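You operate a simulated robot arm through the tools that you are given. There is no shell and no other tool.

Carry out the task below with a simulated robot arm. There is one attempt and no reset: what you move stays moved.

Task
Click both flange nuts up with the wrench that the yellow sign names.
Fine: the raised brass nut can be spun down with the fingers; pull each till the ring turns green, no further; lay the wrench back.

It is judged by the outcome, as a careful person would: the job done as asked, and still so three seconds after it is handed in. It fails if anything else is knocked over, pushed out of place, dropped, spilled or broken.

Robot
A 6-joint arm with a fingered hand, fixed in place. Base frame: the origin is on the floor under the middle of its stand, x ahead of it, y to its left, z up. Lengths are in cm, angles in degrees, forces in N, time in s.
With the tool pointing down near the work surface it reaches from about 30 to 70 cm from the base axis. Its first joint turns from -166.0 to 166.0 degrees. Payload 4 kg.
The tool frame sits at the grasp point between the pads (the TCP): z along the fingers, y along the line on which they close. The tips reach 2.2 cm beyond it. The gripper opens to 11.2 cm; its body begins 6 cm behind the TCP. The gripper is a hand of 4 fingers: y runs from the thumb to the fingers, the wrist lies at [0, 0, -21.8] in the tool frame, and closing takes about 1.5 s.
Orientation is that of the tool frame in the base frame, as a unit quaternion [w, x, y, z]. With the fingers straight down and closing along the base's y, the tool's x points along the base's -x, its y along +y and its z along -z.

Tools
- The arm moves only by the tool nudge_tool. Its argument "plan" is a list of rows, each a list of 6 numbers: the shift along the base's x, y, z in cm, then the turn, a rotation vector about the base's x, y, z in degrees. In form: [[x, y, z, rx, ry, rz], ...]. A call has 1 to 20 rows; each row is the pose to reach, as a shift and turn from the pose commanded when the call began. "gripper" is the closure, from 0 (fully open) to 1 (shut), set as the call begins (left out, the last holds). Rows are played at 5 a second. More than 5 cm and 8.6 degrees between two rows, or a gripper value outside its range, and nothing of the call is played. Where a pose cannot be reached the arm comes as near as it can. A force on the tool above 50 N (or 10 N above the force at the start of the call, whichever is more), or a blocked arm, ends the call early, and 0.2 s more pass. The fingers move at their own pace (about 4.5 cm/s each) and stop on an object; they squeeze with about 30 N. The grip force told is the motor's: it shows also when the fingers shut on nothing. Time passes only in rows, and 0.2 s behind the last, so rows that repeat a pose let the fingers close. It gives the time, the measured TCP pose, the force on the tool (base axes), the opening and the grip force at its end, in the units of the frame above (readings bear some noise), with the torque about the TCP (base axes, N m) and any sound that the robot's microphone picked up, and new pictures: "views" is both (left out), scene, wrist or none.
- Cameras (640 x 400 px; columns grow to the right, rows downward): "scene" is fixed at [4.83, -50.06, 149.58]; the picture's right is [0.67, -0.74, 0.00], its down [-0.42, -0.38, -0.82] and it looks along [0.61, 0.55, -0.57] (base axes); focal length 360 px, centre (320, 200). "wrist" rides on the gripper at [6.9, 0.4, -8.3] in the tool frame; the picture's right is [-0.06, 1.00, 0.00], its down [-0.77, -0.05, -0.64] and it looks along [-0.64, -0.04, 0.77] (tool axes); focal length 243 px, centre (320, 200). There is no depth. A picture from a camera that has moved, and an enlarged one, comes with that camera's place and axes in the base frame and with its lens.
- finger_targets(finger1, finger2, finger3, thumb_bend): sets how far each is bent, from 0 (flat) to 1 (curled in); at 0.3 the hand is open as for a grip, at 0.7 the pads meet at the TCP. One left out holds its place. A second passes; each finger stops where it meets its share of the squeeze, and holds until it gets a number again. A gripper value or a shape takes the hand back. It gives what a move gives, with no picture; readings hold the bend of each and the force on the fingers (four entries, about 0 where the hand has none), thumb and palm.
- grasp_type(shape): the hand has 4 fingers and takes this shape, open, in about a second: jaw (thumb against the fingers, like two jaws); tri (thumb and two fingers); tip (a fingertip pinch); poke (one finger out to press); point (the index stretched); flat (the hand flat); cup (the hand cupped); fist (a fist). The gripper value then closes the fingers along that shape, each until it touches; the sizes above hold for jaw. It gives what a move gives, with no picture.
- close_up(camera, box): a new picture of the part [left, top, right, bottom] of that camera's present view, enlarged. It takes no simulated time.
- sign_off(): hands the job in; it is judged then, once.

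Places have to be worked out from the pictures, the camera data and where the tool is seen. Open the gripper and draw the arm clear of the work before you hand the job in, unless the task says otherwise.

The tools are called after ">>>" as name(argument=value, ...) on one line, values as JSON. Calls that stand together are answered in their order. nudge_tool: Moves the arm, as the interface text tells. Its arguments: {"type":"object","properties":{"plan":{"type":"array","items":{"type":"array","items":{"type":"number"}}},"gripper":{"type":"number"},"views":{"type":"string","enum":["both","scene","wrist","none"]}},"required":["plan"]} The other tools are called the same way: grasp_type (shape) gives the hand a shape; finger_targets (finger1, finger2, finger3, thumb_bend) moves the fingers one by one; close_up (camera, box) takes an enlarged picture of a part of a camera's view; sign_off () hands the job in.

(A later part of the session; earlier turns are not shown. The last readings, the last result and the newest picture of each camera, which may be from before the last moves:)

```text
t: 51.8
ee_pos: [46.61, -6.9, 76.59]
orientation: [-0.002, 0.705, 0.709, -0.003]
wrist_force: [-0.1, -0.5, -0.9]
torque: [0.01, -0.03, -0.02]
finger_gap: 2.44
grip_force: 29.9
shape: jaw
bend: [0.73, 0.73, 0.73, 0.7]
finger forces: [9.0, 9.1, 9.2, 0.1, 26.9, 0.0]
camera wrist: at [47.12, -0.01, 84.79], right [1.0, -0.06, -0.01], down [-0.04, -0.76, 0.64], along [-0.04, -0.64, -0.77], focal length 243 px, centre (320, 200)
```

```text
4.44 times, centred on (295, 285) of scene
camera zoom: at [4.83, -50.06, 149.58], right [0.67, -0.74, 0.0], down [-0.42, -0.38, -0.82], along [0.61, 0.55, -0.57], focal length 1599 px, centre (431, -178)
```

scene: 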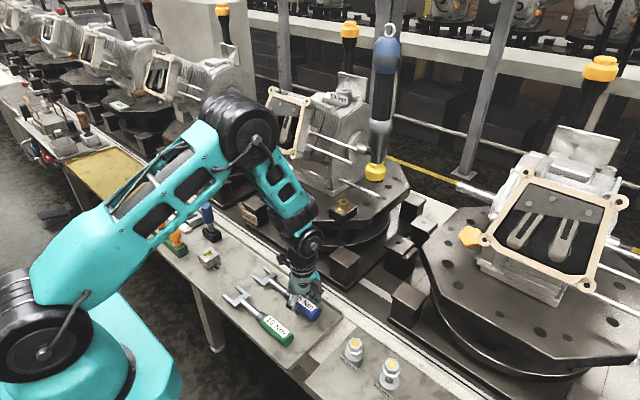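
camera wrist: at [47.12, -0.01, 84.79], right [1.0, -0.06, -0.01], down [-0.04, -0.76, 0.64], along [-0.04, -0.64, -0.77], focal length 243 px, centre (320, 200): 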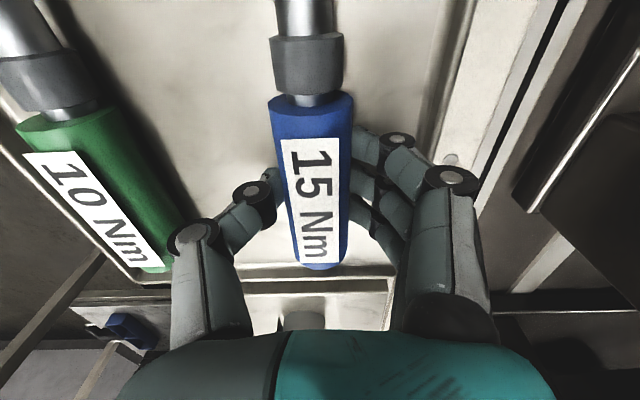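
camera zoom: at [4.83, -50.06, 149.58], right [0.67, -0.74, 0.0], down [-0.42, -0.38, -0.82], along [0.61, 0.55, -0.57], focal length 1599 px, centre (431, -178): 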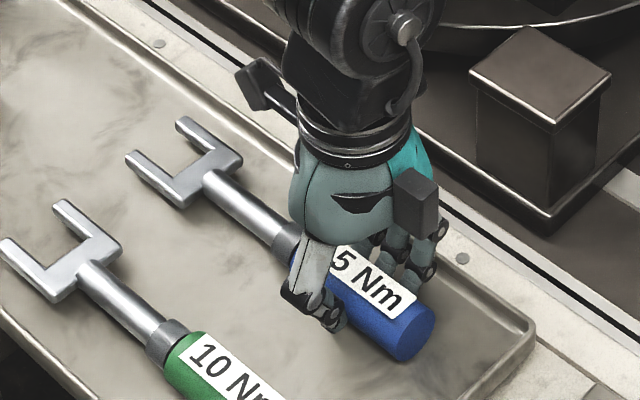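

Gripped firmly (about 27 N on the thumb, 9 N on each finger). I note the lay-back pose: TCP (46.6, -6.9, 76.55), hand at -90°. I lift 6 cm and check for droop.

>>> nudge_tool(plan=[[0, 0, 0.7, 0, 0, 0], [0, 0, 1.5, 0, 0, 0], [0, 0, 3, 0, 0, 0], [0, 0, 4.5, 0, 0, 0], [0, 0, 6, 0, 0, 0], [0, 0, 6, 0, 0, 0]])

>>> close_up(camera="scene", box=[230, 210, 350, 310])

```text
t: 53.2
ee_pos: [46.67, -7.08, 82.71]
orientation: [-0.002, 0.705, 0.709, -0.004]
wrist_force: [0.3, -0.7, -3.3]
torque: [-0.12, -0.02, -0.03]
finger_gap: 2.44
grip_force: 30.6
shape: jaw
bend: [0.73, 0.73, 0.73, 0.7]
finger forces: [8.5, 9.0, 9.8, 0.1, 27.3, 0.1]
camera wrist: at [47.17, -0.08, 90.88], right [1.0, -0.06, -0.01], down [-0.04, -0.76, 0.64], along [-0.04, -0.64, -0.77], focal length 243 px, centre (320, 200)
```

scene: 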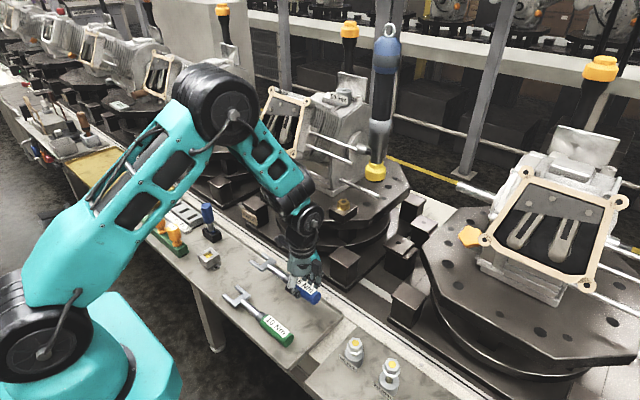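
wrist: 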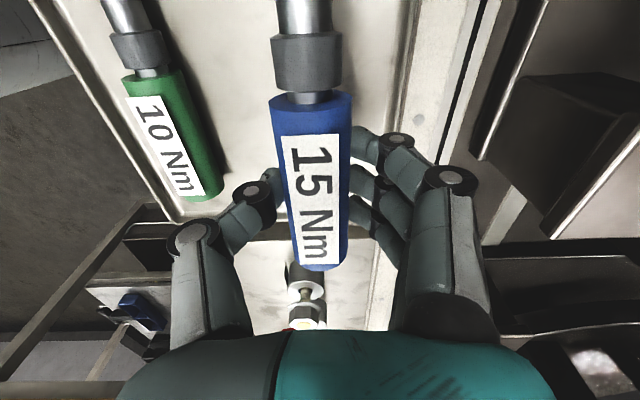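

```text
4.00 times, centred on (290, 260) of scene
camera zoom: at [4.83, -50.06, 149.58], right [0.67, -0.74, 0.0], down [-0.42, -0.38, -0.82], along [0.61, 0.55, -0.57], focal length 1439 px, centre (440, -40)
```

zoom: 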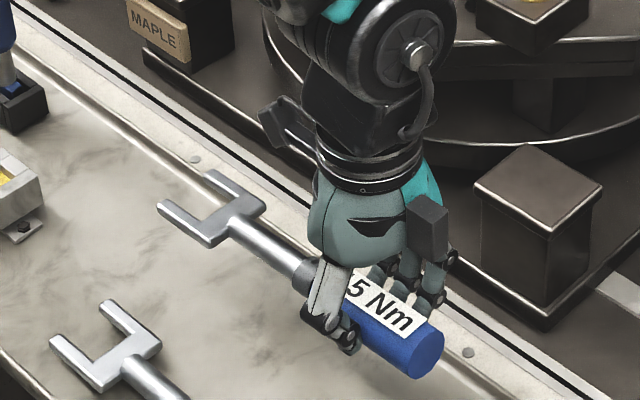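

The lift is clean, about 3 N and no droop. I zoom in on the jaw to measure its opening and its position relative to the hand.

>>> close_up(camera="scene", box=[262, 245, 312, 280])

>>> close_up(camera="scene", box=[245, 235, 345, 315])

```text
11.43 times, centred on (287, 262) of scene
camera zoom: at [4.83, -50.06, 149.58], right [0.67, -0.74, 0.0], down [-0.42, -0.38, -0.82], along [0.61, 0.55, -0.57], focal length 4111 px, centre (697, -514)
```

zoom: 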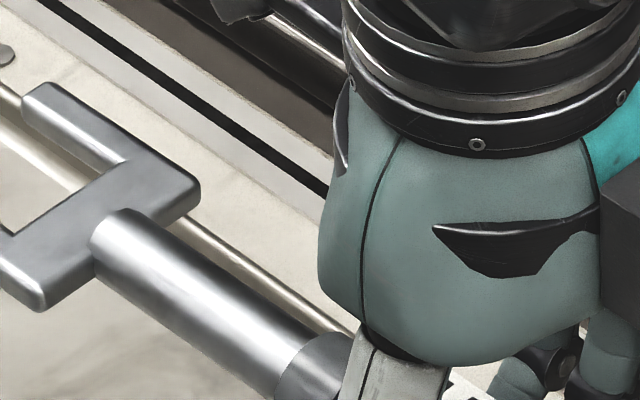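

```text
5.00 times, centred on (295, 275) of scene
camera zoom: at [4.83, -50.06, 149.58], right [0.67, -0.74, 0.0], down [-0.42, -0.38, -0.82], along [0.61, 0.55, -0.57], focal length 1798 px, centre (445, -175)
```

zoom: 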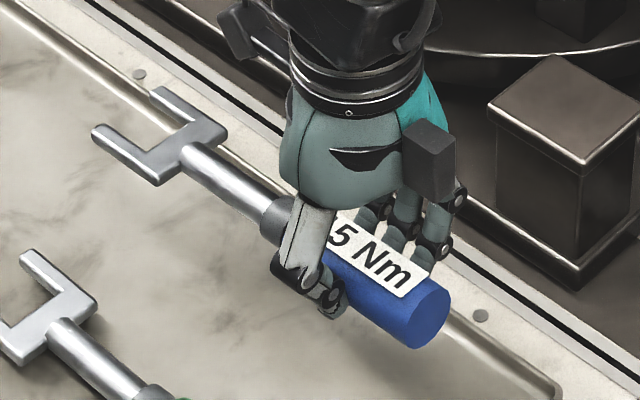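

The wrench seems slightly nose-down in the grip, which I'll verify near the nut. The scene camera has a clear view of the grey nut now, so I zoom in to get its exact orientation.

>>> close_up(camera="scene", box=[252, 153, 278, 179])

>>> close_up(camera="scene", box=[262, 250, 330, 310])

```text
15.38 times, centred on (265, 166) of scene
camera zoom: at [4.83, -50.06, 149.58], right [0.67, -0.74, 0.0], down [-0.42, -0.38, -0.82], along [0.61, 0.55, -0.57], focal length 5534 px, centre (1166, 723)
```

zoom: 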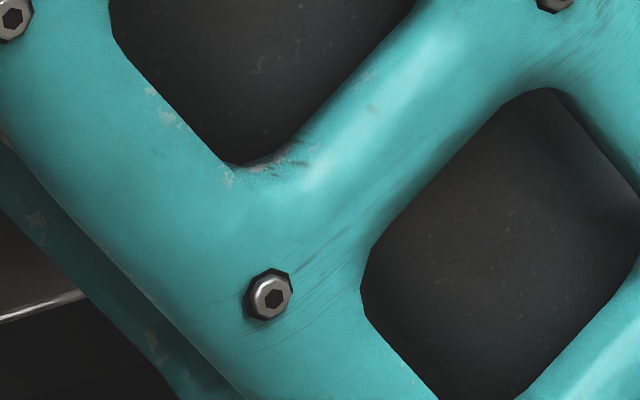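

```text
6.67 times, centred on (296, 280) of scene
camera zoom: at [4.83, -50.06, 149.58], right [0.67, -0.74, 0.0], down [-0.42, -0.38, -0.82], along [0.61, 0.55, -0.57], focal length 2398 px, centre (480, -333)
```

zoom: 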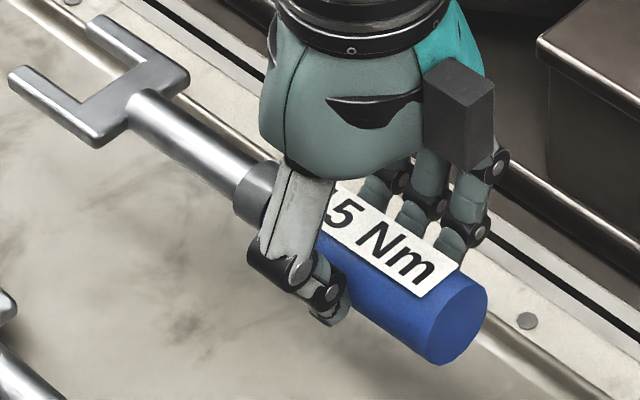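

From both views the wrench pitches about 4° jaw-down, with its axis ~1.2 cm below the TCP and the nut seat ~15.9 cm ahead. I lift to z≈101, draw back to x≈40, and level the wrench by leaning the hand 4° about x.

>>> nudge_tool(plan=[[-0.5, 0, 3, 0.5, 0, 0], [-1.5, 0, 6, 1.2, 0, 0], [-2.5, 0, 9, 2, 0, 0], [-4, 0, 12, 2.8, 0, 0], [-5.5, 0, 15, 3.5, 0, 0], [-6.6, 0, 18.3, 3.9, 0, 0], [-6.6, 0, 18.3, 3.9, 0, 0]])

>>> close_up(camera="scene", box=[190, 150, 330, 250])

```text
t: 54.8
ee_pos: [39.93, -6.77, 101.01]
orientation: [-0.026, 0.704, 0.709, 0.021]
wrist_force: [0.1, 0.0, -3.0]
torque: [-0.1, 0.01, 0.03]
finger_gap: 2.44
grip_force: 30.2
shape: jaw
bend: [0.73, 0.73, 0.73, 0.7]
finger forces: [8.7, 9.0, 9.8, 0.0, 27.2, 0.0]
camera wrist: at [40.42, -0.49, 109.73], right [1.0, -0.06, -0.01], down [-0.04, -0.81, 0.59], along [-0.04, -0.59, -0.81], focal length 243 px, centre (320, 200)
```

scene: 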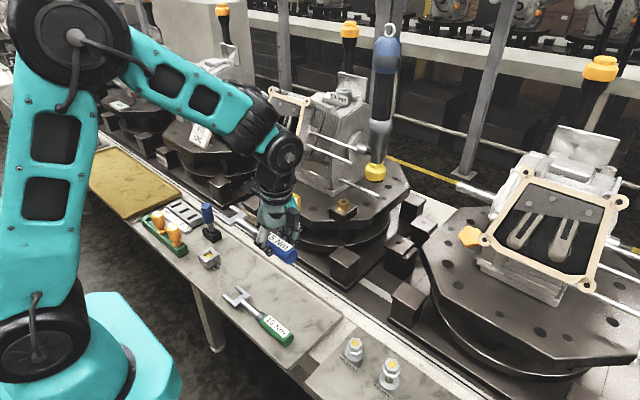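
wrist: 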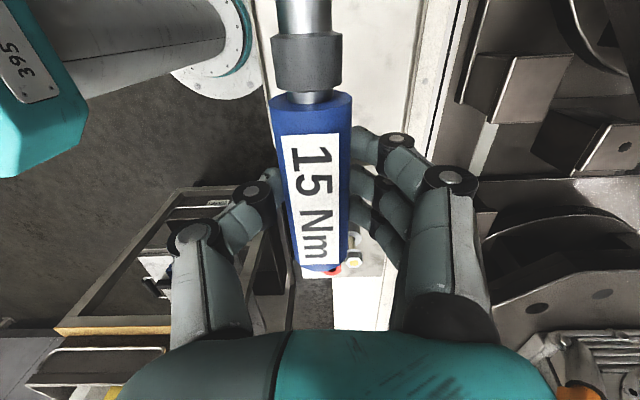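

```text
4.00 times, centred on (260, 200) of scene
camera zoom: at [4.83, -50.06, 149.58], right [0.67, -0.74, 0.0], down [-0.42, -0.38, -0.82], along [0.61, 0.55, -0.57], focal length 1439 px, centre (560, 200)
```

zoom: 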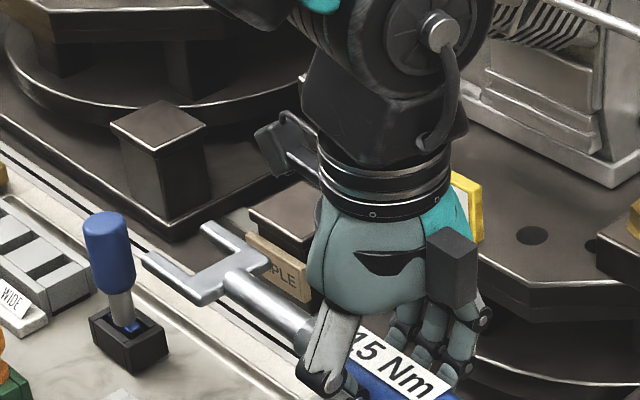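

The wrench now looks level. I carry it clear of the rods to a pre-engage pose at about (57.1, -24.5, 101), turned so the jaws point at 69°, toward the brass nut.

>>> nudge_tool(plan=[[0, -3.5, 0, 0, 0, -4], [0, -7, 0, 0, 0, -8], [0, -10.5, 0, 0, 0, -12], [1, -14, 0, 0, 0, -16], [3, -17, 0, 0, 0, -20], [6, -17.7, 0, 0, 0, -21], [9.5, -17.7, 0, 0, 0, -21], [13, -17.7, 0, 0, 0, -21], [16, -17.7, 0, 0, 0, -21], [17.2, -17.7, 0, 0, 0, -21], [17.2, -17.7, 0, 0, 0, -21]])

>>> close_up(camera="scene", box=[320, 160, 440, 260])

```text
t: 56.6
ee_pos: [50.87, -24.68, 100.83]
orientation: [-0.032, 0.826, 0.562, 0.017]
wrist_force: [-31.6, 1.3, 2.1]
torque: [-0.26, -0.88, -0.39]
finger_gap: 2.24
grip_force: 30.0
shape: jaw
bend: [0.73, 0.68, 0.73, 0.7]
finger forces: [6.4, 49.8, 7.8, 0.0, 31.9, 0.0]
stopped in row 8: the force on the tool passed its limit at 71 N (the readings are from after the stop); the commanded pose is now the measured one
camera wrist: at [54.04, -19.03, 109.45], right [0.9, -0.43, -0.04], down [-0.32, -0.74, 0.59], along [-0.28, -0.52, -0.8], focal length 243 px, centre (320, 200)
```

scene: 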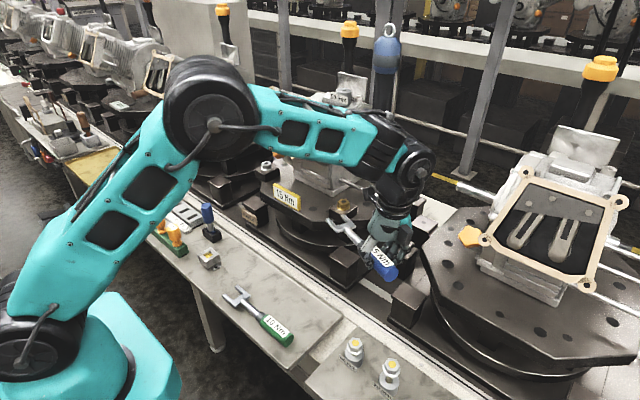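
wrist: 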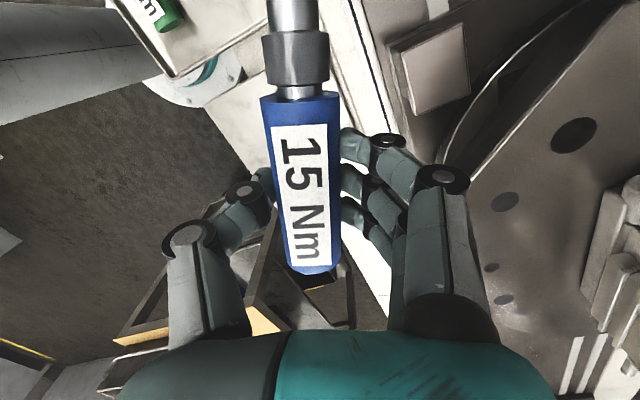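

```text
4.00 times, centred on (380, 210) of scene
camera zoom: at [4.83, -50.06, 149.58], right [0.67, -0.74, 0.0], down [-0.42, -0.38, -0.82], along [0.61, 0.55, -0.57], focal length 1439 px, centre (80, 160)
```

zoom: 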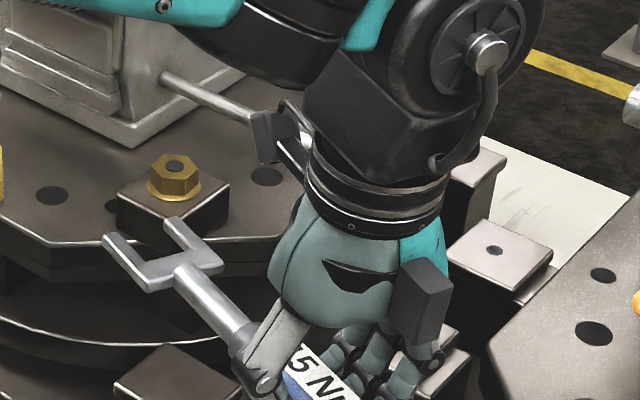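

It stopped on contact, with something on the +x side of the fingers near (56, -26, 103), probably the same thing the camera touched earlier. I look closely before doing anything else.

>>> close_up(camera="wrist", box=[320, 80, 540, 300])

>>> close_up(camera="scene", box=[360, 200, 440, 290])

>>> close_up(camera="scene", box=[360, 130, 520, 300])

```text
1.82 times, centred on (430, 190) of wrist
camera zoom: at [54.04, -19.03, 109.45], right [0.9, -0.43, -0.04], down [-0.32, -0.74, 0.59], along [-0.28, -0.52, -0.8], focal length 441 px, centre (120, 218)
```

zoom: 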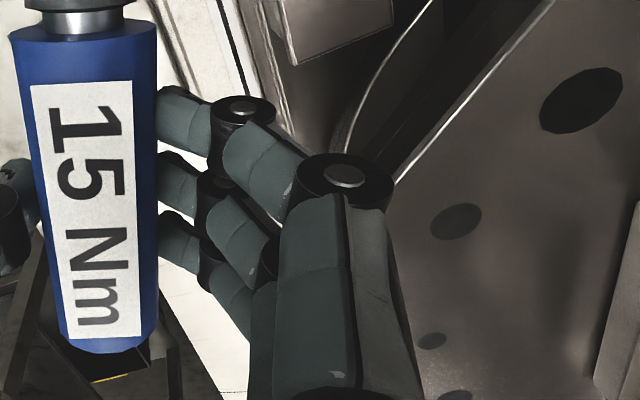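

```text
4.44 times, centred on (400, 245) of scene
camera zoom: at [4.83, -50.06, 149.58], right [0.67, -0.74, 0.0], down [-0.42, -0.38, -0.82], along [0.61, 0.55, -0.57], focal length 1599 px, centre (-36, 0)
```

zoom: 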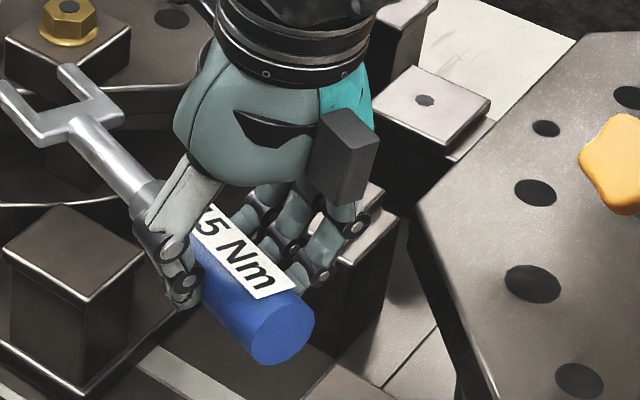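

```text
2.35 times, centred on (440, 215) of scene
camera zoom: at [4.83, -50.06, 149.58], right [0.67, -0.74, 0.0], down [-0.42, -0.38, -0.82], along [0.61, 0.55, -0.57], focal length 846 px, centre (38, 165)
```

zoom: 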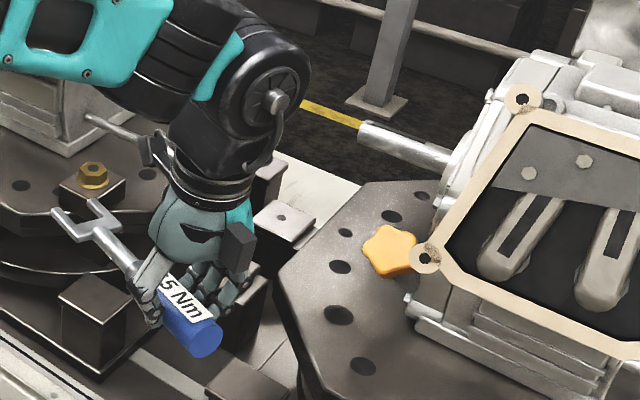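

I can't see an obstacle in the pictures. But triangulating again, the blue-and-black nutrunner isn't standing on the table: it hangs at about (64, -13) with its bottom at z≈108, so that area must be avoided. I back off 1.5 cm in -x and re-read.

>>> nudge_tool(plan=[[-0.5, 0, 0, 0, 0, 0], [-1.0, 0, 0, 0, 0, 0], [-1.5, 0, 0, 0, 0, 0]], views="scene")

>>> close_up(camera="scene", box=[330, 20, 450, 200])

```text
t: 57.4
ee_pos: [50.01, -24.64, 100.86]
orientation: [-0.028, 0.826, 0.563, 0.02]
wrist_force: [-0.7, 0.7, -3.0]
torque: [-0.09, 0.03, 0.01]
finger_gap: 2.33
grip_force: 30.0
shape: jaw
bend: [0.73, 0.72, 0.73, 0.7]
finger forces: [9.4, 8.3, 10.3, 0.1, 27.8, 0.0]
```

scene: 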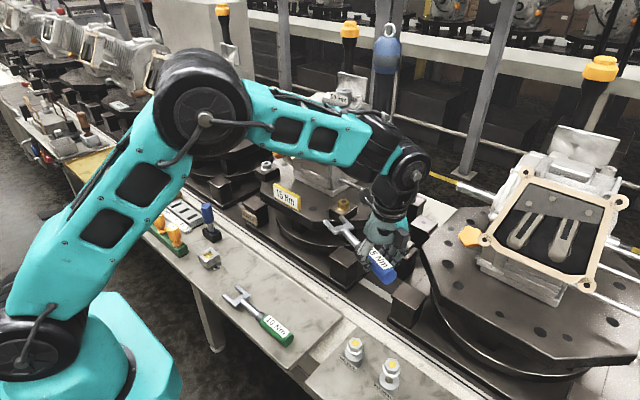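

```text
2.22 times, centred on (390, 110) of scene
camera zoom: at [4.83, -50.06, 149.58], right [0.67, -0.74, 0.0], down [-0.42, -0.38, -0.82], along [0.61, 0.55, -0.57], focal length 799 px, centre (164, 400)
```

zoom: 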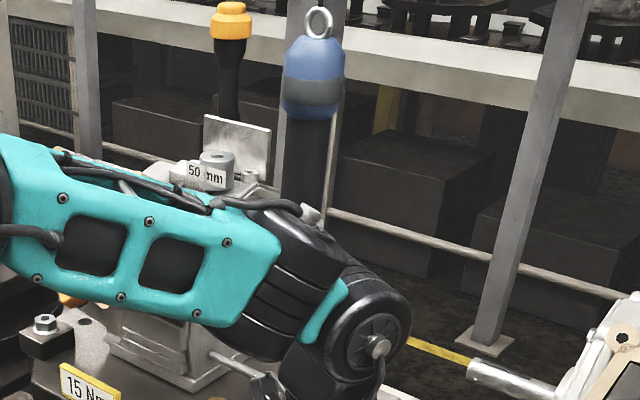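

That released it. The obstacle fits a collision box around the neighbouring station (x>56, y<-26), so coming at the brass nut from that side is out. I'll do the grey nut first, which has free space. I draw back to x≈39.5, carry the wrench across to y≈26 in front of the machine, and swing the jaws to point +x.

>>> nudge_tool(plan=[[-3.5, 0, 0, 0, 0, 0], [-7, 0, 0, 0, 0, 0], [-10.5, 0, 0, 0, 0, 0], [-10.5, 4.6, 0, 0, 0, 0], [-10.5, 9.2, 0, 0, 0, 0], [-10.5, 13.8, 0, 0, 0, -7.8], [-10.5, 18.4, 0, 0, 0, -15.6], [-10.5, 23, 0, 0, 0, -23.4], [-10.5, 27.6, 0, 0, 0, -31.2], [-10.5, 32.2, 0, 0, 0, -39], [-10.5, 36.8, 0, 0, 0, -46.8], [-10.5, 41.4, 0, 0, 0, -54.6], [-10.5, 46, 0, 0, 0, -62.4], [-10.5, 50.7, 0, 0, 0, -70], [-10.5, 50.7, 0, 0, 0, -70]])

>>> close_up(camera="scene", box=[180, 120, 320, 220])

```text
t: 60.6
ee_pos: [39.41, 25.9, 101.16]
orientation: [-0.013, 0.999, -0.014, 0.032]
wrist_force: [-0.1, 0.6, -3.7]
torque: [-0.01, 0.1, 0.02]
finger_gap: 2.32
grip_force: 29.7
shape: jaw
bend: [0.73, 0.72, 0.73, 0.7]
finger forces: [8.8, 8.7, 10.2, 0.0, 27.7, 0.0]
camera wrist: at [45.83, 25.14, 109.94], right [-0.09, -1.0, -0.03], down [-0.8, 0.05, 0.59], along [-0.59, 0.08, -0.8], focal length 243 px, centre (320, 200)
```

scene: 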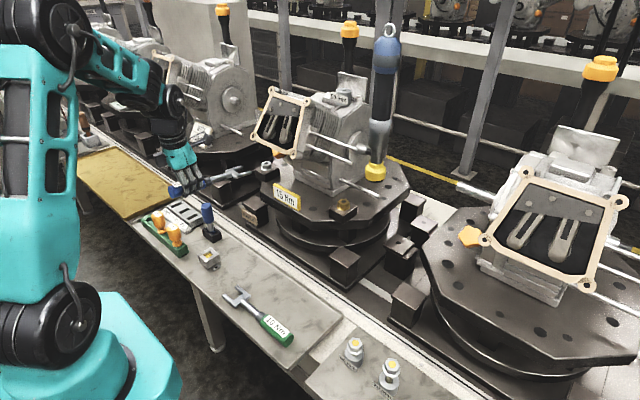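
wrist: 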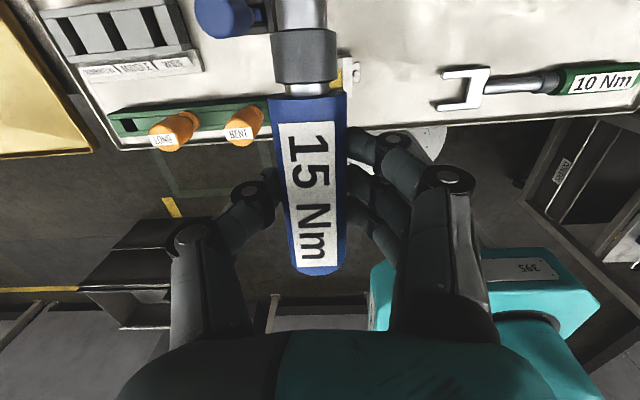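

```text
4.00 times, centred on (250, 170) of scene
camera zoom: at [4.83, -50.06, 149.58], right [0.67, -0.74, 0.0], down [-0.42, -0.38, -0.82], along [0.61, 0.55, -0.57], focal length 1439 px, centre (600, 320)
```

zoom: 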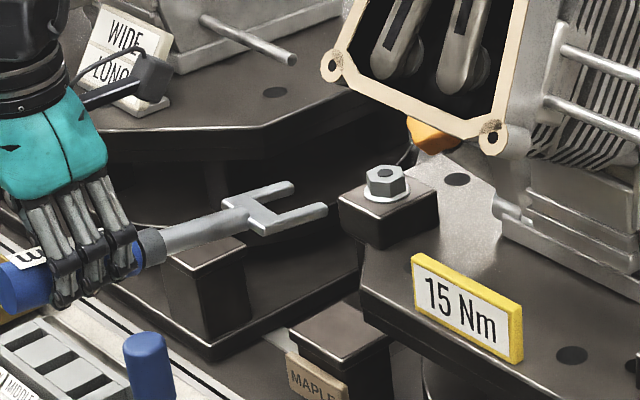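

The jaws point at the grey nut with a clear view. I zoom in to measure the jaw height and pitch against the nut.

>>> close_up(camera="scene", box=[215, 150, 285, 194])

>>> close_up(camera="scene", box=[175, 155, 255, 205])

```text
9.09 times, centred on (250, 172) of scene
camera zoom: at [4.83, -50.06, 149.58], right [0.67, -0.74, 0.0], down [-0.42, -0.38, -0.82], along [0.61, 0.55, -0.57], focal length 3270 px, centre (956, 454)
```

zoom: 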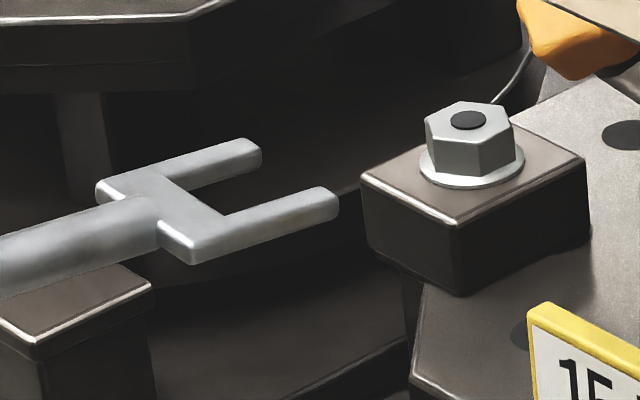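

```text
8.00 times, centred on (215, 180) of scene
camera zoom: at [4.83, -50.06, 149.58], right [0.67, -0.74, 0.0], down [-0.42, -0.38, -0.82], along [0.61, 0.55, -0.57], focal length 2878 px, centre (1160, 360)
```

zoom: 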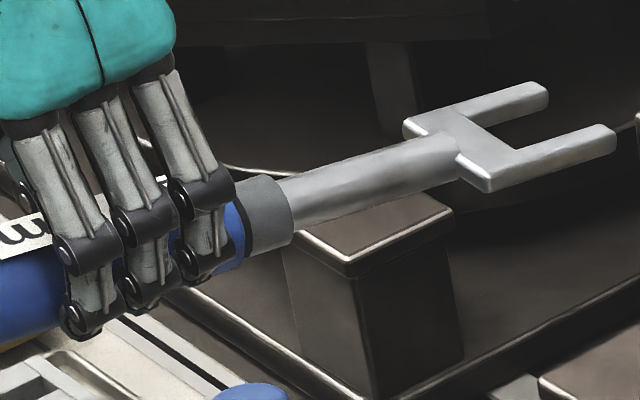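

Measured against the nut, the wrench still droops about 6° and yaws about -4°. I zoom in more on the grey nut to get its exact hex angle before correcting.

>>> close_up(camera="scene", box=[257, 158, 277, 172])

>>> close_up(camera="scene", box=[220, 160, 260, 185])

```text
16.00 times, centred on (267, 165) of scene
camera zoom: at [4.83, -50.06, 149.58], right [0.67, -0.74, 0.0], down [-0.42, -0.38, -0.82], along [0.61, 0.55, -0.57], focal length 5755 px, centre (1168, 760)
```

zoom: 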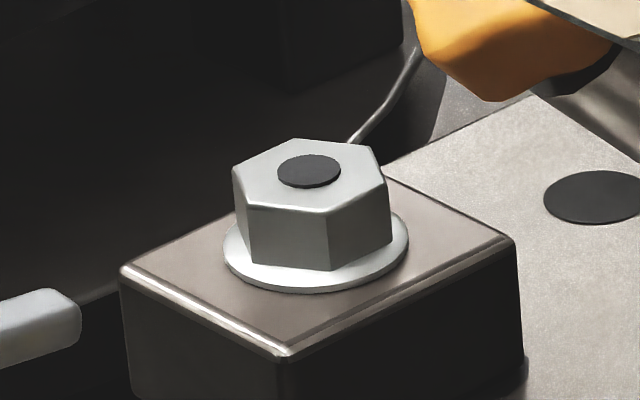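

```text
16.00 times, centred on (240, 172) of scene
camera zoom: at [4.83, -50.06, 149.58], right [0.67, -0.74, 0.0], down [-0.42, -0.38, -0.82], along [0.61, 0.55, -0.57], focal length 5755 px, centre (1600, 640)
```

zoom: 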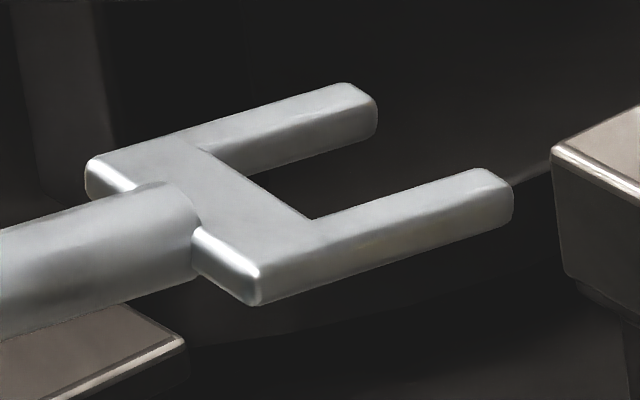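

Grey hex vertices lie at about -1° mod 60, so the wrench should point at -1°. I correct pitch (+6° jaw-up) and yaw (+2.7°) and move a little closer, still 3 cm short of the nut and above it.

>>> nudge_tool(plan=[[1, 0.15, 0, 0, -2, 0.9], [2, 0.3, -0.3, 0, -4, 1.8], [3, 0.4, -0.6, 0, -6, 2.7], [3, 0.4, -0.6, 0, -6, 2.7]], views="none")

>>> close_up(camera="scene", box=[225, 148, 285, 186])

```text
t: 61.6
ee_pos: [42.62, 26.31, 100.35]
orientation: [-0.015, 0.996, 0.013, 0.084]
wrist_force: [-0.2, -0.6, -3.2]
torque: [-0.02, 0.11, 0.0]
finger_gap: 2.34
grip_force: 30.0
shape: jaw
bend: [0.73, 0.72, 0.73, 0.7]
finger forces: [8.9, 8.7, 10.2, 0.1, 27.7, 0.0]
```

```text
10.53 times, centred on (255, 167) of scene
camera zoom: at [4.83, -50.06, 149.58], right [0.67, -0.74, 0.0], down [-0.42, -0.38, -0.82], along [0.61, 0.55, -0.57], focal length 3786 px, centre (1004, 547)
```

zoom: 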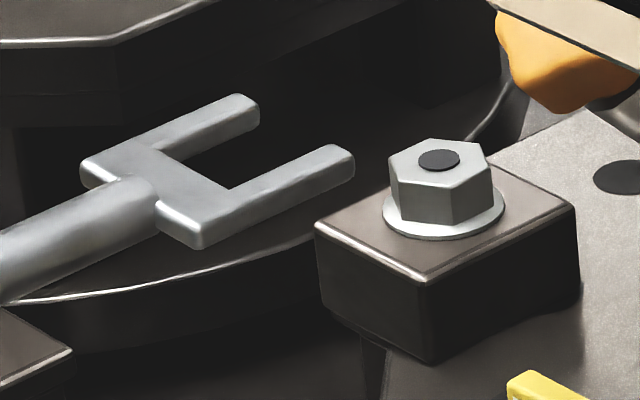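

The wrench is now within ~1.5° of level and aligned with the nut. I lower it so the jaw plane is at mid-hex (z≈96), still short of the block, and check the alignment.

>>> nudge_tool(plan=[[0, 0, -1.1, 0, -0.4, 0], [0, 0, -2.2, 0, -0.8, 0], [0, 0, -3.3, 0, -1.2, -0.3], [0, 0, -3.3, 0, -1.2, -0.3]], views="none")

>>> close_up(camera="scene", box=[230, 150, 286, 185])

```text
t: 62.6
ee_pos: [42.28, 26.55, 96.8]
orientation: [-0.013, 0.995, 0.01, 0.096]
wrist_force: [0.8, 0.2, -3.6]
torque: [0.0, 0.12, -0.05]
finger_gap: 2.31
grip_force: 30.2
shape: jaw
bend: [0.73, 0.72, 0.73, 0.7]
finger forces: [8.8, 8.6, 10.2, 0.1, 27.7, 0.0]
```

```text
11.43 times, centred on (258, 168) of scene
camera zoom: at [4.83, -50.06, 149.58], right [0.67, -0.74, 0.0], down [-0.42, -0.38, -0.82], along [0.61, 0.55, -0.57], focal length 4111 px, centre (1029, 571)
```

zoom: 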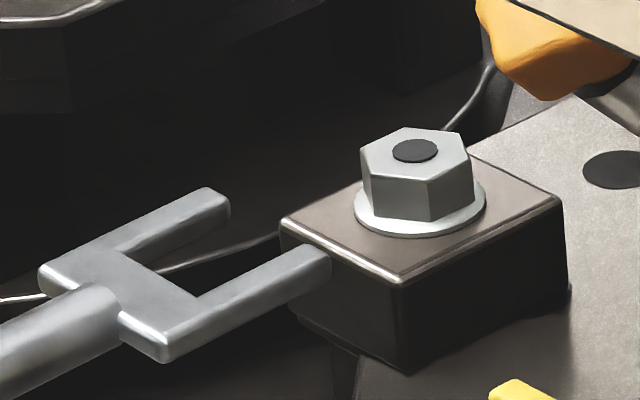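

The jaws are level and lined up, but about 0.4 cm high. I lower 0.4 and slide forward along the wrench axis onto the nut in small steps; the force limit guards the move.

>>> nudge_tool(plan=[[0, 0, -0.4, 0, 0, 0], [1, 0, -0.4, 0, 0, 0], [2, -0.05, -0.4, 0, 0, 0], [3, -0.05, -0.4, 0, 0, 0], [4, -0.1, -0.4, 0, 0, 0], [5, -0.1, -0.4, 0, 0, 0], [5, -0.1, -0.4, 0, 0, 0]], views="none")

>>> close_up(camera="scene", box=[235, 148, 291, 183])

```text
t: 64.2
ee_pos: [47.02, 26.36, 96.54]
orientation: [-0.013, 0.996, 0.012, 0.09]
wrist_force: [-41.0, 7.7, -1.9]
torque: [0.08, 0.53, 0.29]
finger_gap: 2.34
grip_force: 30.1
shape: jaw
bend: [0.75, 0.73, 0.73, 0.7]
finger forces: [7.2, 8.9, 9.0, 0.0, 32.5, 0.0]
```

```text
11.43 times, centred on (263, 166) of scene
camera zoom: at [4.83, -50.06, 149.58], right [0.67, -0.74, 0.0], down [-0.42, -0.38, -0.82], along [0.61, 0.55, -0.57], focal length 4111 px, centre (971, 594)
```

zoom: 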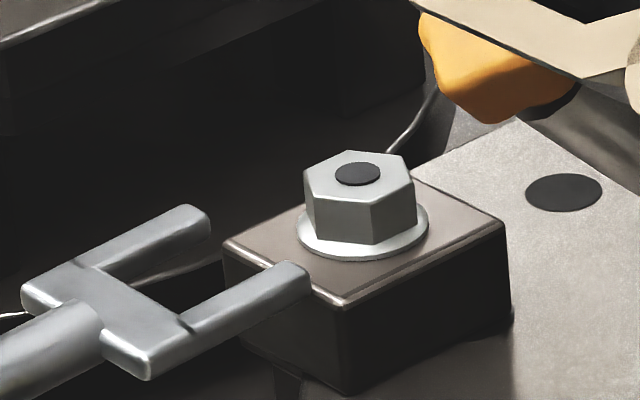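

A 41 N push-back: the jaw tips have met the block's edge and the wrench slid back about 3 cm in the grip. I zoom in to see what is touching.

>>> close_up(camera="scene", box=[244, 158, 272, 176])

>>> close_up(camera="scene", box=[180, 150, 280, 210])

>>> close_up(camera="wrist", box=[160, 0, 480, 300])

```text
16.00 times, centred on (258, 167) of scene
camera zoom: at [4.83, -50.06, 149.58], right [0.67, -0.74, 0.0], down [-0.42, -0.38, -0.82], along [0.61, 0.55, -0.57], focal length 5755 px, centre (1312, 728)
```

zoom: 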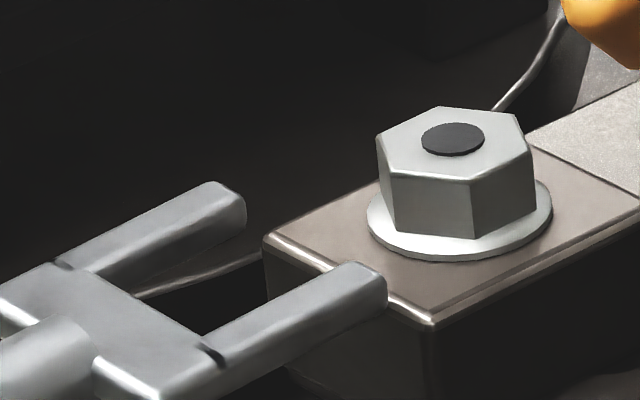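

```text
6.40 times, centred on (230, 180) of scene
camera zoom: at [4.83, -50.06, 149.58], right [0.67, -0.74, 0.0], down [-0.42, -0.38, -0.82], along [0.61, 0.55, -0.57], focal length 2302 px, centre (896, 328)
```

zoom: 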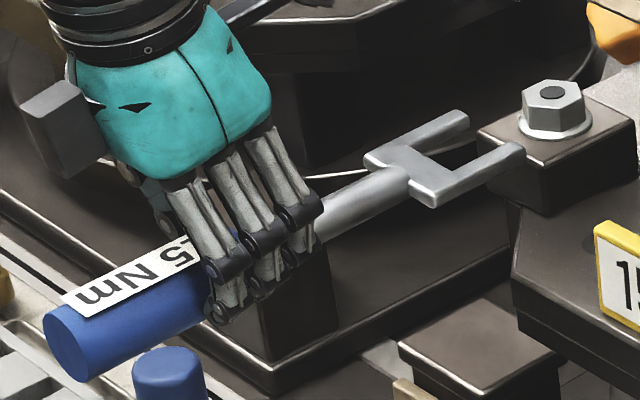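

```text
1.33 times, centred on (320, 150) of wrist
camera zoom: at [52.37, 25.88, 105.97], right [-0.04, -1.0, -0.04], down [-0.87, 0.01, 0.49], along [-0.49, 0.05, -0.87], focal length 324 px, centre (320, 267)
```

zoom: 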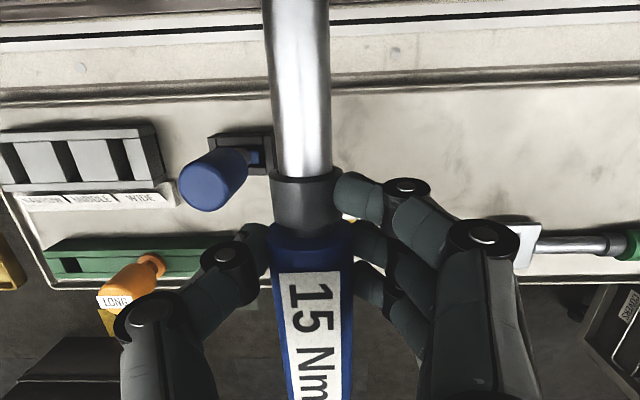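

>>> close_up(camera="scene", box=[230, 158, 262, 180])

```text
16.00 times, centred on (246, 169) of scene
camera zoom: at [4.83, -50.06, 149.58], right [0.67, -0.74, 0.0], down [-0.42, -0.38, -0.82], along [0.61, 0.55, -0.57], focal length 5755 px, centre (1504, 696)
```

zoom: 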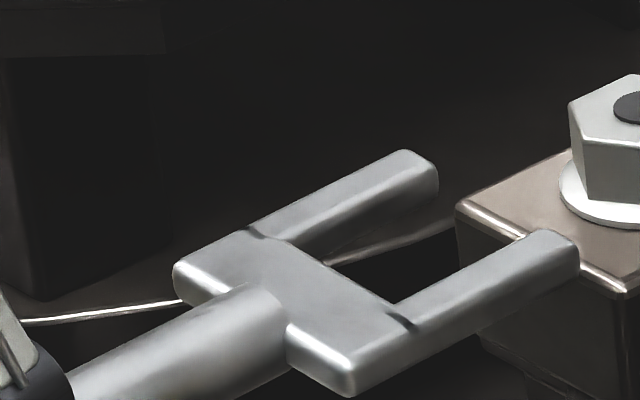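

The jaw tips stopped near the block's front edge. I back off, raise the wrench 1.2 cm and ease forward again, to learn whether it was the block edge.

>>> nudge_tool(plan=[[-0.8, 0, 0, 0, 0, 0], [-1.5, 0, 0.6, 0, 0, 0], [-1.5, 0, 1.2, 0, 0, 0], [-0.5, 0, 1.2, 0, 0, 0], [0.5, 0, 1.2, 0, 0, 0], [1.2, 0, 1.2, 0, 0, 0]], views="none")

>>> close_up(camera="scene", box=[235, 153, 275, 178])

```text
t: 65.6
ee_pos: [48.51, 26.26, 97.69]
orientation: [-0.013, 0.995, 0.009, 0.095]
wrist_force: [-0.1, -0.1, -3.5]
torque: [-0.01, 0.05, 0.01]
finger_gap: 2.31
grip_force: 29.8
shape: jaw
bend: [0.74, 0.73, 0.73, 0.7]
finger forces: [7.2, 9.8, 10.0, 0.0, 27.0, 0.0]
```

```text
16.00 times, centred on (255, 166) of scene
camera zoom: at [4.83, -50.06, 149.58], right [0.67, -0.74, 0.0], down [-0.42, -0.38, -0.82], along [0.61, 0.55, -0.57], focal length 5755 px, centre (1360, 752)
```

zoom: 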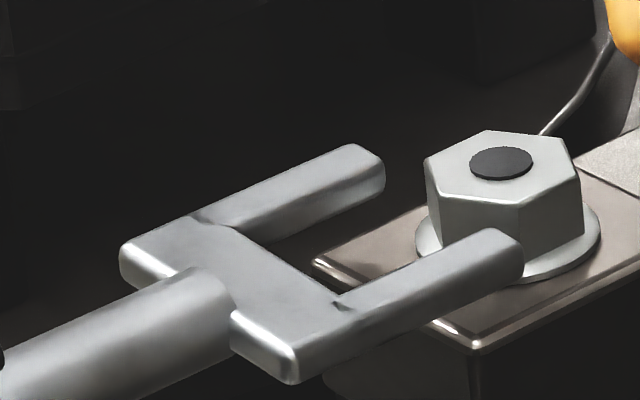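

It was the block edge: at this height the jaws pass freely. But the hand now holds the very front of the handle, which is too weak for the pull. I'll take the wrench back to its place on the bench and re-grip it further back. First I retreat from the nut and rise.

>>> nudge_tool(plan=[[-2, 0, 0.5, 0, 0, 0], [-4.5, 0, 1.5, 0, 0, 0], [-7, 0, 2.5, 0, 0, 0], [-9, 0, 3.5, 0, 0, 0], [-9, -4.2, 3.5, 0, 0, 7.8], [-9, -8.4, 3.5, 0, 0, 15.6], [-9, -12.6, 3.5, 0, 0, 23.4], [-9, -16.8, 3.5, 0, 0, 31.2], [-9, -21, 3.5, 0, 0, 39], [-9, -25, 3.5, 0, 0, 46.8], [-9, -29, 3.5, 0, 0, 54.6], [-9, -30, 3.5, 0, 0, 62.4], [-9, -30, 3.5, 0, 0, 70.2], [-8, -30, 3.5, 0, 0, 78], [-5, -30, 3.5, 0, 0, 85.8], [-2, -30.2, 3.5, 0, 0, 91], [-2, -30.2, 3.5, 0, 0, 91]])

>>> close_up(camera="scene", box=[215, 170, 335, 270])

```text
t: 69.2
ee_pos: [46.62, -3.88, 101.25]
orientation: [-0.077, 0.69, 0.717, 0.056]
wrist_force: [-0.7, -0.4, -3.2]
torque: [-0.06, -0.02, -0.03]
finger_gap: 2.31
grip_force: 29.7
shape: jaw
bend: [0.74, 0.73, 0.73, 0.7]
finger forces: [7.0, 9.8, 10.1, 0.0, 27.1, 0.0]
camera wrist: at [47.04, 1.31, 110.82], right [1.0, -0.02, -0.04], down [0.0, -0.87, 0.49], along [-0.04, -0.49, -0.87], focal length 243 px, centre (320, 200)
```

scene: 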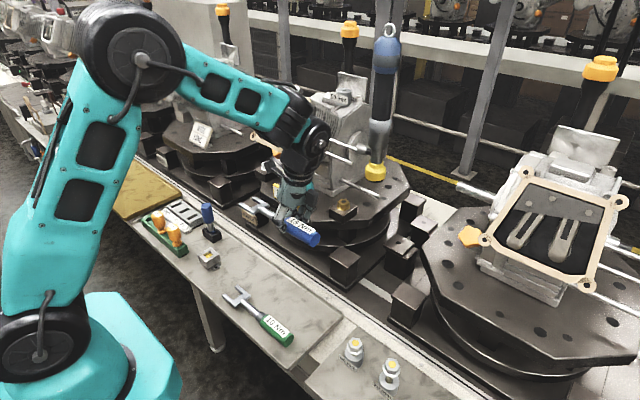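
wrist: 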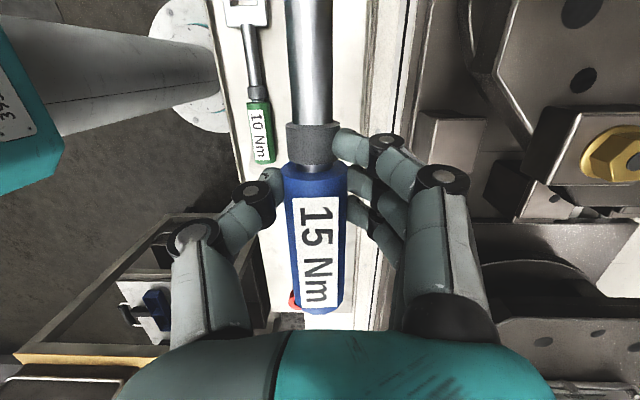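

```text
4.00 times, centred on (275, 220) of scene
camera zoom: at [4.83, -50.06, 149.58], right [0.67, -0.74, 0.0], down [-0.42, -0.38, -0.82], along [0.61, 0.55, -0.57], focal length 1439 px, centre (500, 120)
```

zoom: 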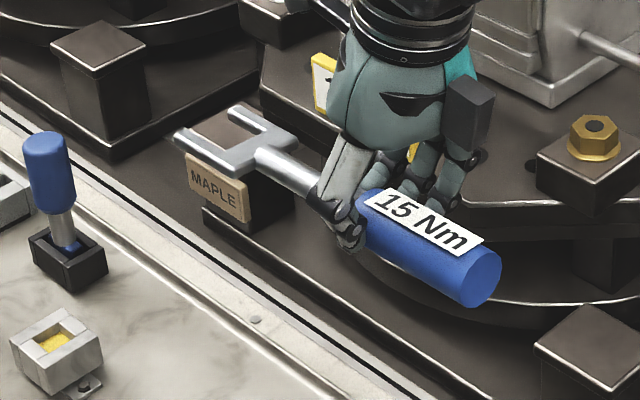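

Now above its bench place. I lower the wrench toward the tray, easing the lean by 3° so it comes down about parallel to the bench, and check just above the surface.

>>> nudge_tool(plan=[[0, 0, -4, -1, 0, 0], [0, 0, -8, -2, 0, 0], [0, 0, -12, -3, 0, 0], [0, 0, -16, -3, 0, 0], [0, 0, -19.5, -3, 0, 0], [0, 0, -22, -3, 0, 0], [0, 0, -22, -3, 0, 0]], views="none")

>>> close_up(camera="scene", box=[235, 230, 345, 320])

```text
t: 70.8
ee_pos: [46.41, -4.12, 78.96]
orientation: [-0.059, 0.692, 0.718, 0.038]
wrist_force: [0.3, 0.0, -3.1]
torque: [0.0, 0.01, 0.02]
finger_gap: 2.3
grip_force: 29.7
shape: jaw
bend: [0.74, 0.73, 0.73, 0.7]
finger forces: [6.9, 9.8, 9.9, 0.0, 26.8, 0.1]
```

```text
4.44 times, centred on (290, 275) of scene
camera zoom: at [4.83, -50.06, 149.58], right [0.67, -0.74, 0.0], down [-0.42, -0.38, -0.82], along [0.61, 0.55, -0.57], focal length 1599 px, centre (453, -133)
```

zoom: 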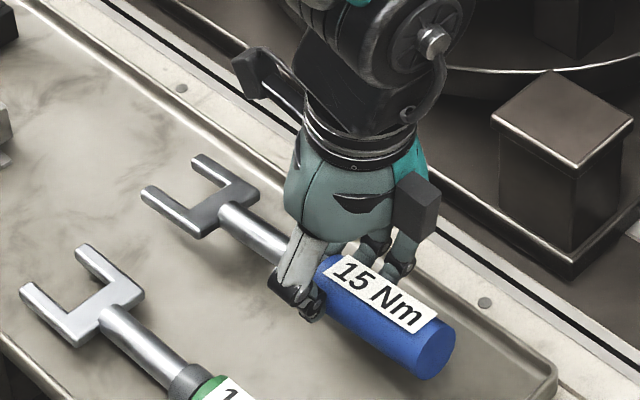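

Compared with the original resting view, the handle end is ~2 cm high and the jaws ~0.6 cm. So I pitch back +4° and lower about 1.4 cm to set it down evenly.

>>> nudge_tool(plan=[[0, 0, 0, 2, 0, 0], [0, 0, -0.3, 4, 0, 0], [0, 0, -0.7, 4, 0, 0], [0, 0, -1.1, 4, 0, 0], [0, 0, -1.35, 4, 0, 0]], views="none")

>>> close_up(camera="scene", box=[235, 230, 345, 320])

```text
t: 72.0
ee_pos: [46.48, -3.96, 77.76]
orientation: [-0.083, 0.69, 0.717, 0.062]
wrist_force: [-0.4, 0.6, -3.5]
torque: [0.01, -0.02, -0.02]
finger_gap: 2.32
grip_force: 30.2
shape: jaw
bend: [0.74, 0.73, 0.73, 0.7]
finger forces: [6.8, 9.8, 9.9, 0.0, 26.8, 0.0]
```

```text
4.44 times, centred on (290, 275) of scene
camera zoom: at [4.83, -50.06, 149.58], right [0.67, -0.74, 0.0], down [-0.42, -0.38, -0.82], along [0.61, 0.55, -0.57], focal length 1599 px, centre (453, -133)
```

zoom: 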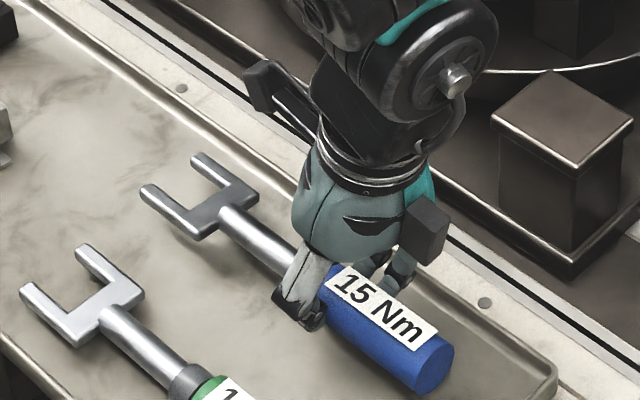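

Parallel to its resting pose now and about 0.9 cm above it. I lower gently, with a small y correction, until it touches.

>>> nudge_tool(plan=[[0, -0.3, -0.3, 0, 0, 0], [0, -0.3, -0.6, 0, 0, 0], [0, -0.3, -0.8, 0, 0, 0], [0, -0.3, -1.0, 0, 0, 0]], views="none")

>>> close_up(camera="scene", box=[235, 230, 345, 320])

```text
t: 73.0
ee_pos: [46.57, -4.27, 76.83]
orientation: [-0.082, 0.69, 0.716, 0.063]
wrist_force: [-0.7, 0.8, -0.3]
torque: [0.0, 0.0, 0.03]
finger_gap: 2.3
grip_force: 30.6
shape: jaw
bend: [0.74, 0.73, 0.73, 0.7]
finger forces: [7.2, 9.7, 9.9, 0.0, 27.3, 0.0]
```

```text
4.44 times, centred on (290, 275) of scene
camera zoom: at [4.83, -50.06, 149.58], right [0.67, -0.74, 0.0], down [-0.42, -0.38, -0.82], along [0.61, 0.55, -0.57], focal length 1599 px, centre (453, -133)
```

zoom: 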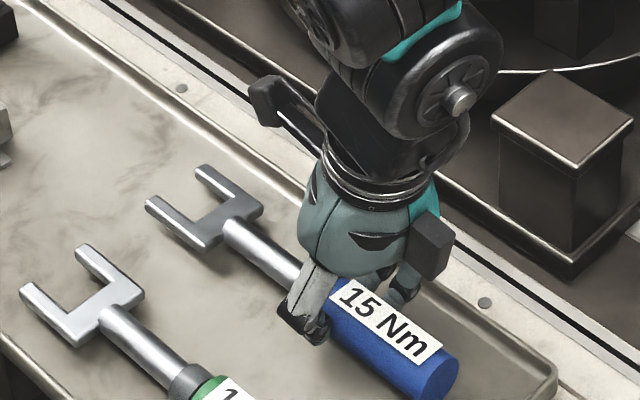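

The weight is now carried by the bench (Fz ≈ 0) and the wrench matches its original spot. I open the hand and lift off.

>>> nudge_tool(plan=[[0, 0, 0, 0, 0, 0], [0, 0, 0, 0, 0, 0], [0, 0, 0, 0, 0, 0], [0, 0, 0.3, 0, 0, 0], [0, 0, 1.5, 0, 0, 0], [0, 0, 3, 0, 0, 0], [0, 0, 4.5, 0, 0, 0], [0, 0, 4.5, 0, 0, 0]], gripper=0.5)

>>> close_up(camera="scene", box=[235, 230, 345, 320])

```text
t: 74.8
ee_pos: [46.49, -4.11, 81.39]
orientation: [-0.083, 0.69, 0.716, 0.063]
wrist_force: [-0.6, -0.3, -0.3]
torque: [-0.01, 0.0, -0.01]
finger_gap: 5.52
grip_force: 0.1
shape: jaw
bend: [0.73, 0.73, 0.73, 0.7]
finger forces: [0.1, 0.0, 0.0, 0.1, 0.0, 0.1]
camera wrist: at [47.06, 1.01, 90.97], right [1.0, -0.02, -0.04], down [0.0, -0.88, 0.47], along [-0.04, -0.47, -0.88], focal length 243 px, centre (320, 200)
```

scene: 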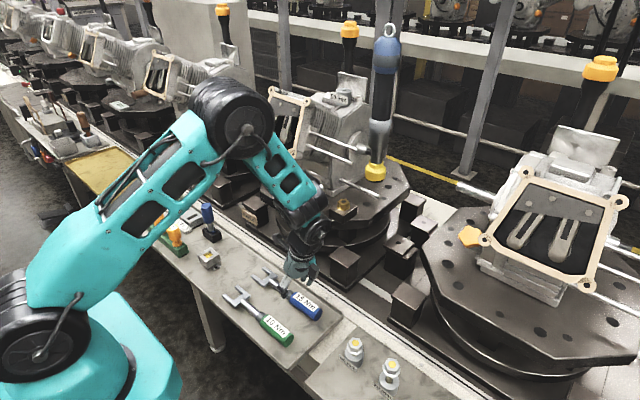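
wrist: 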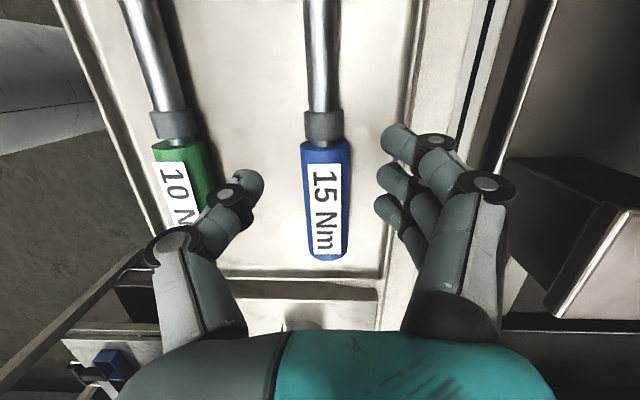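

```text
4.44 times, centred on (290, 275) of scene
camera zoom: at [4.83, -50.06, 149.58], right [0.67, -0.74, 0.0], down [-0.42, -0.38, -0.82], along [0.61, 0.55, -0.57], focal length 1599 px, centre (453, -133)
```

zoom: 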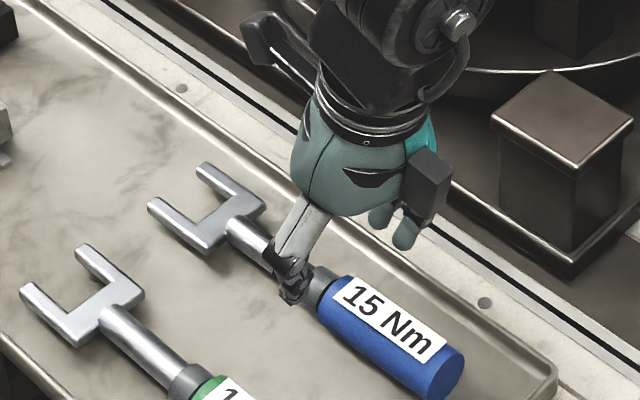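

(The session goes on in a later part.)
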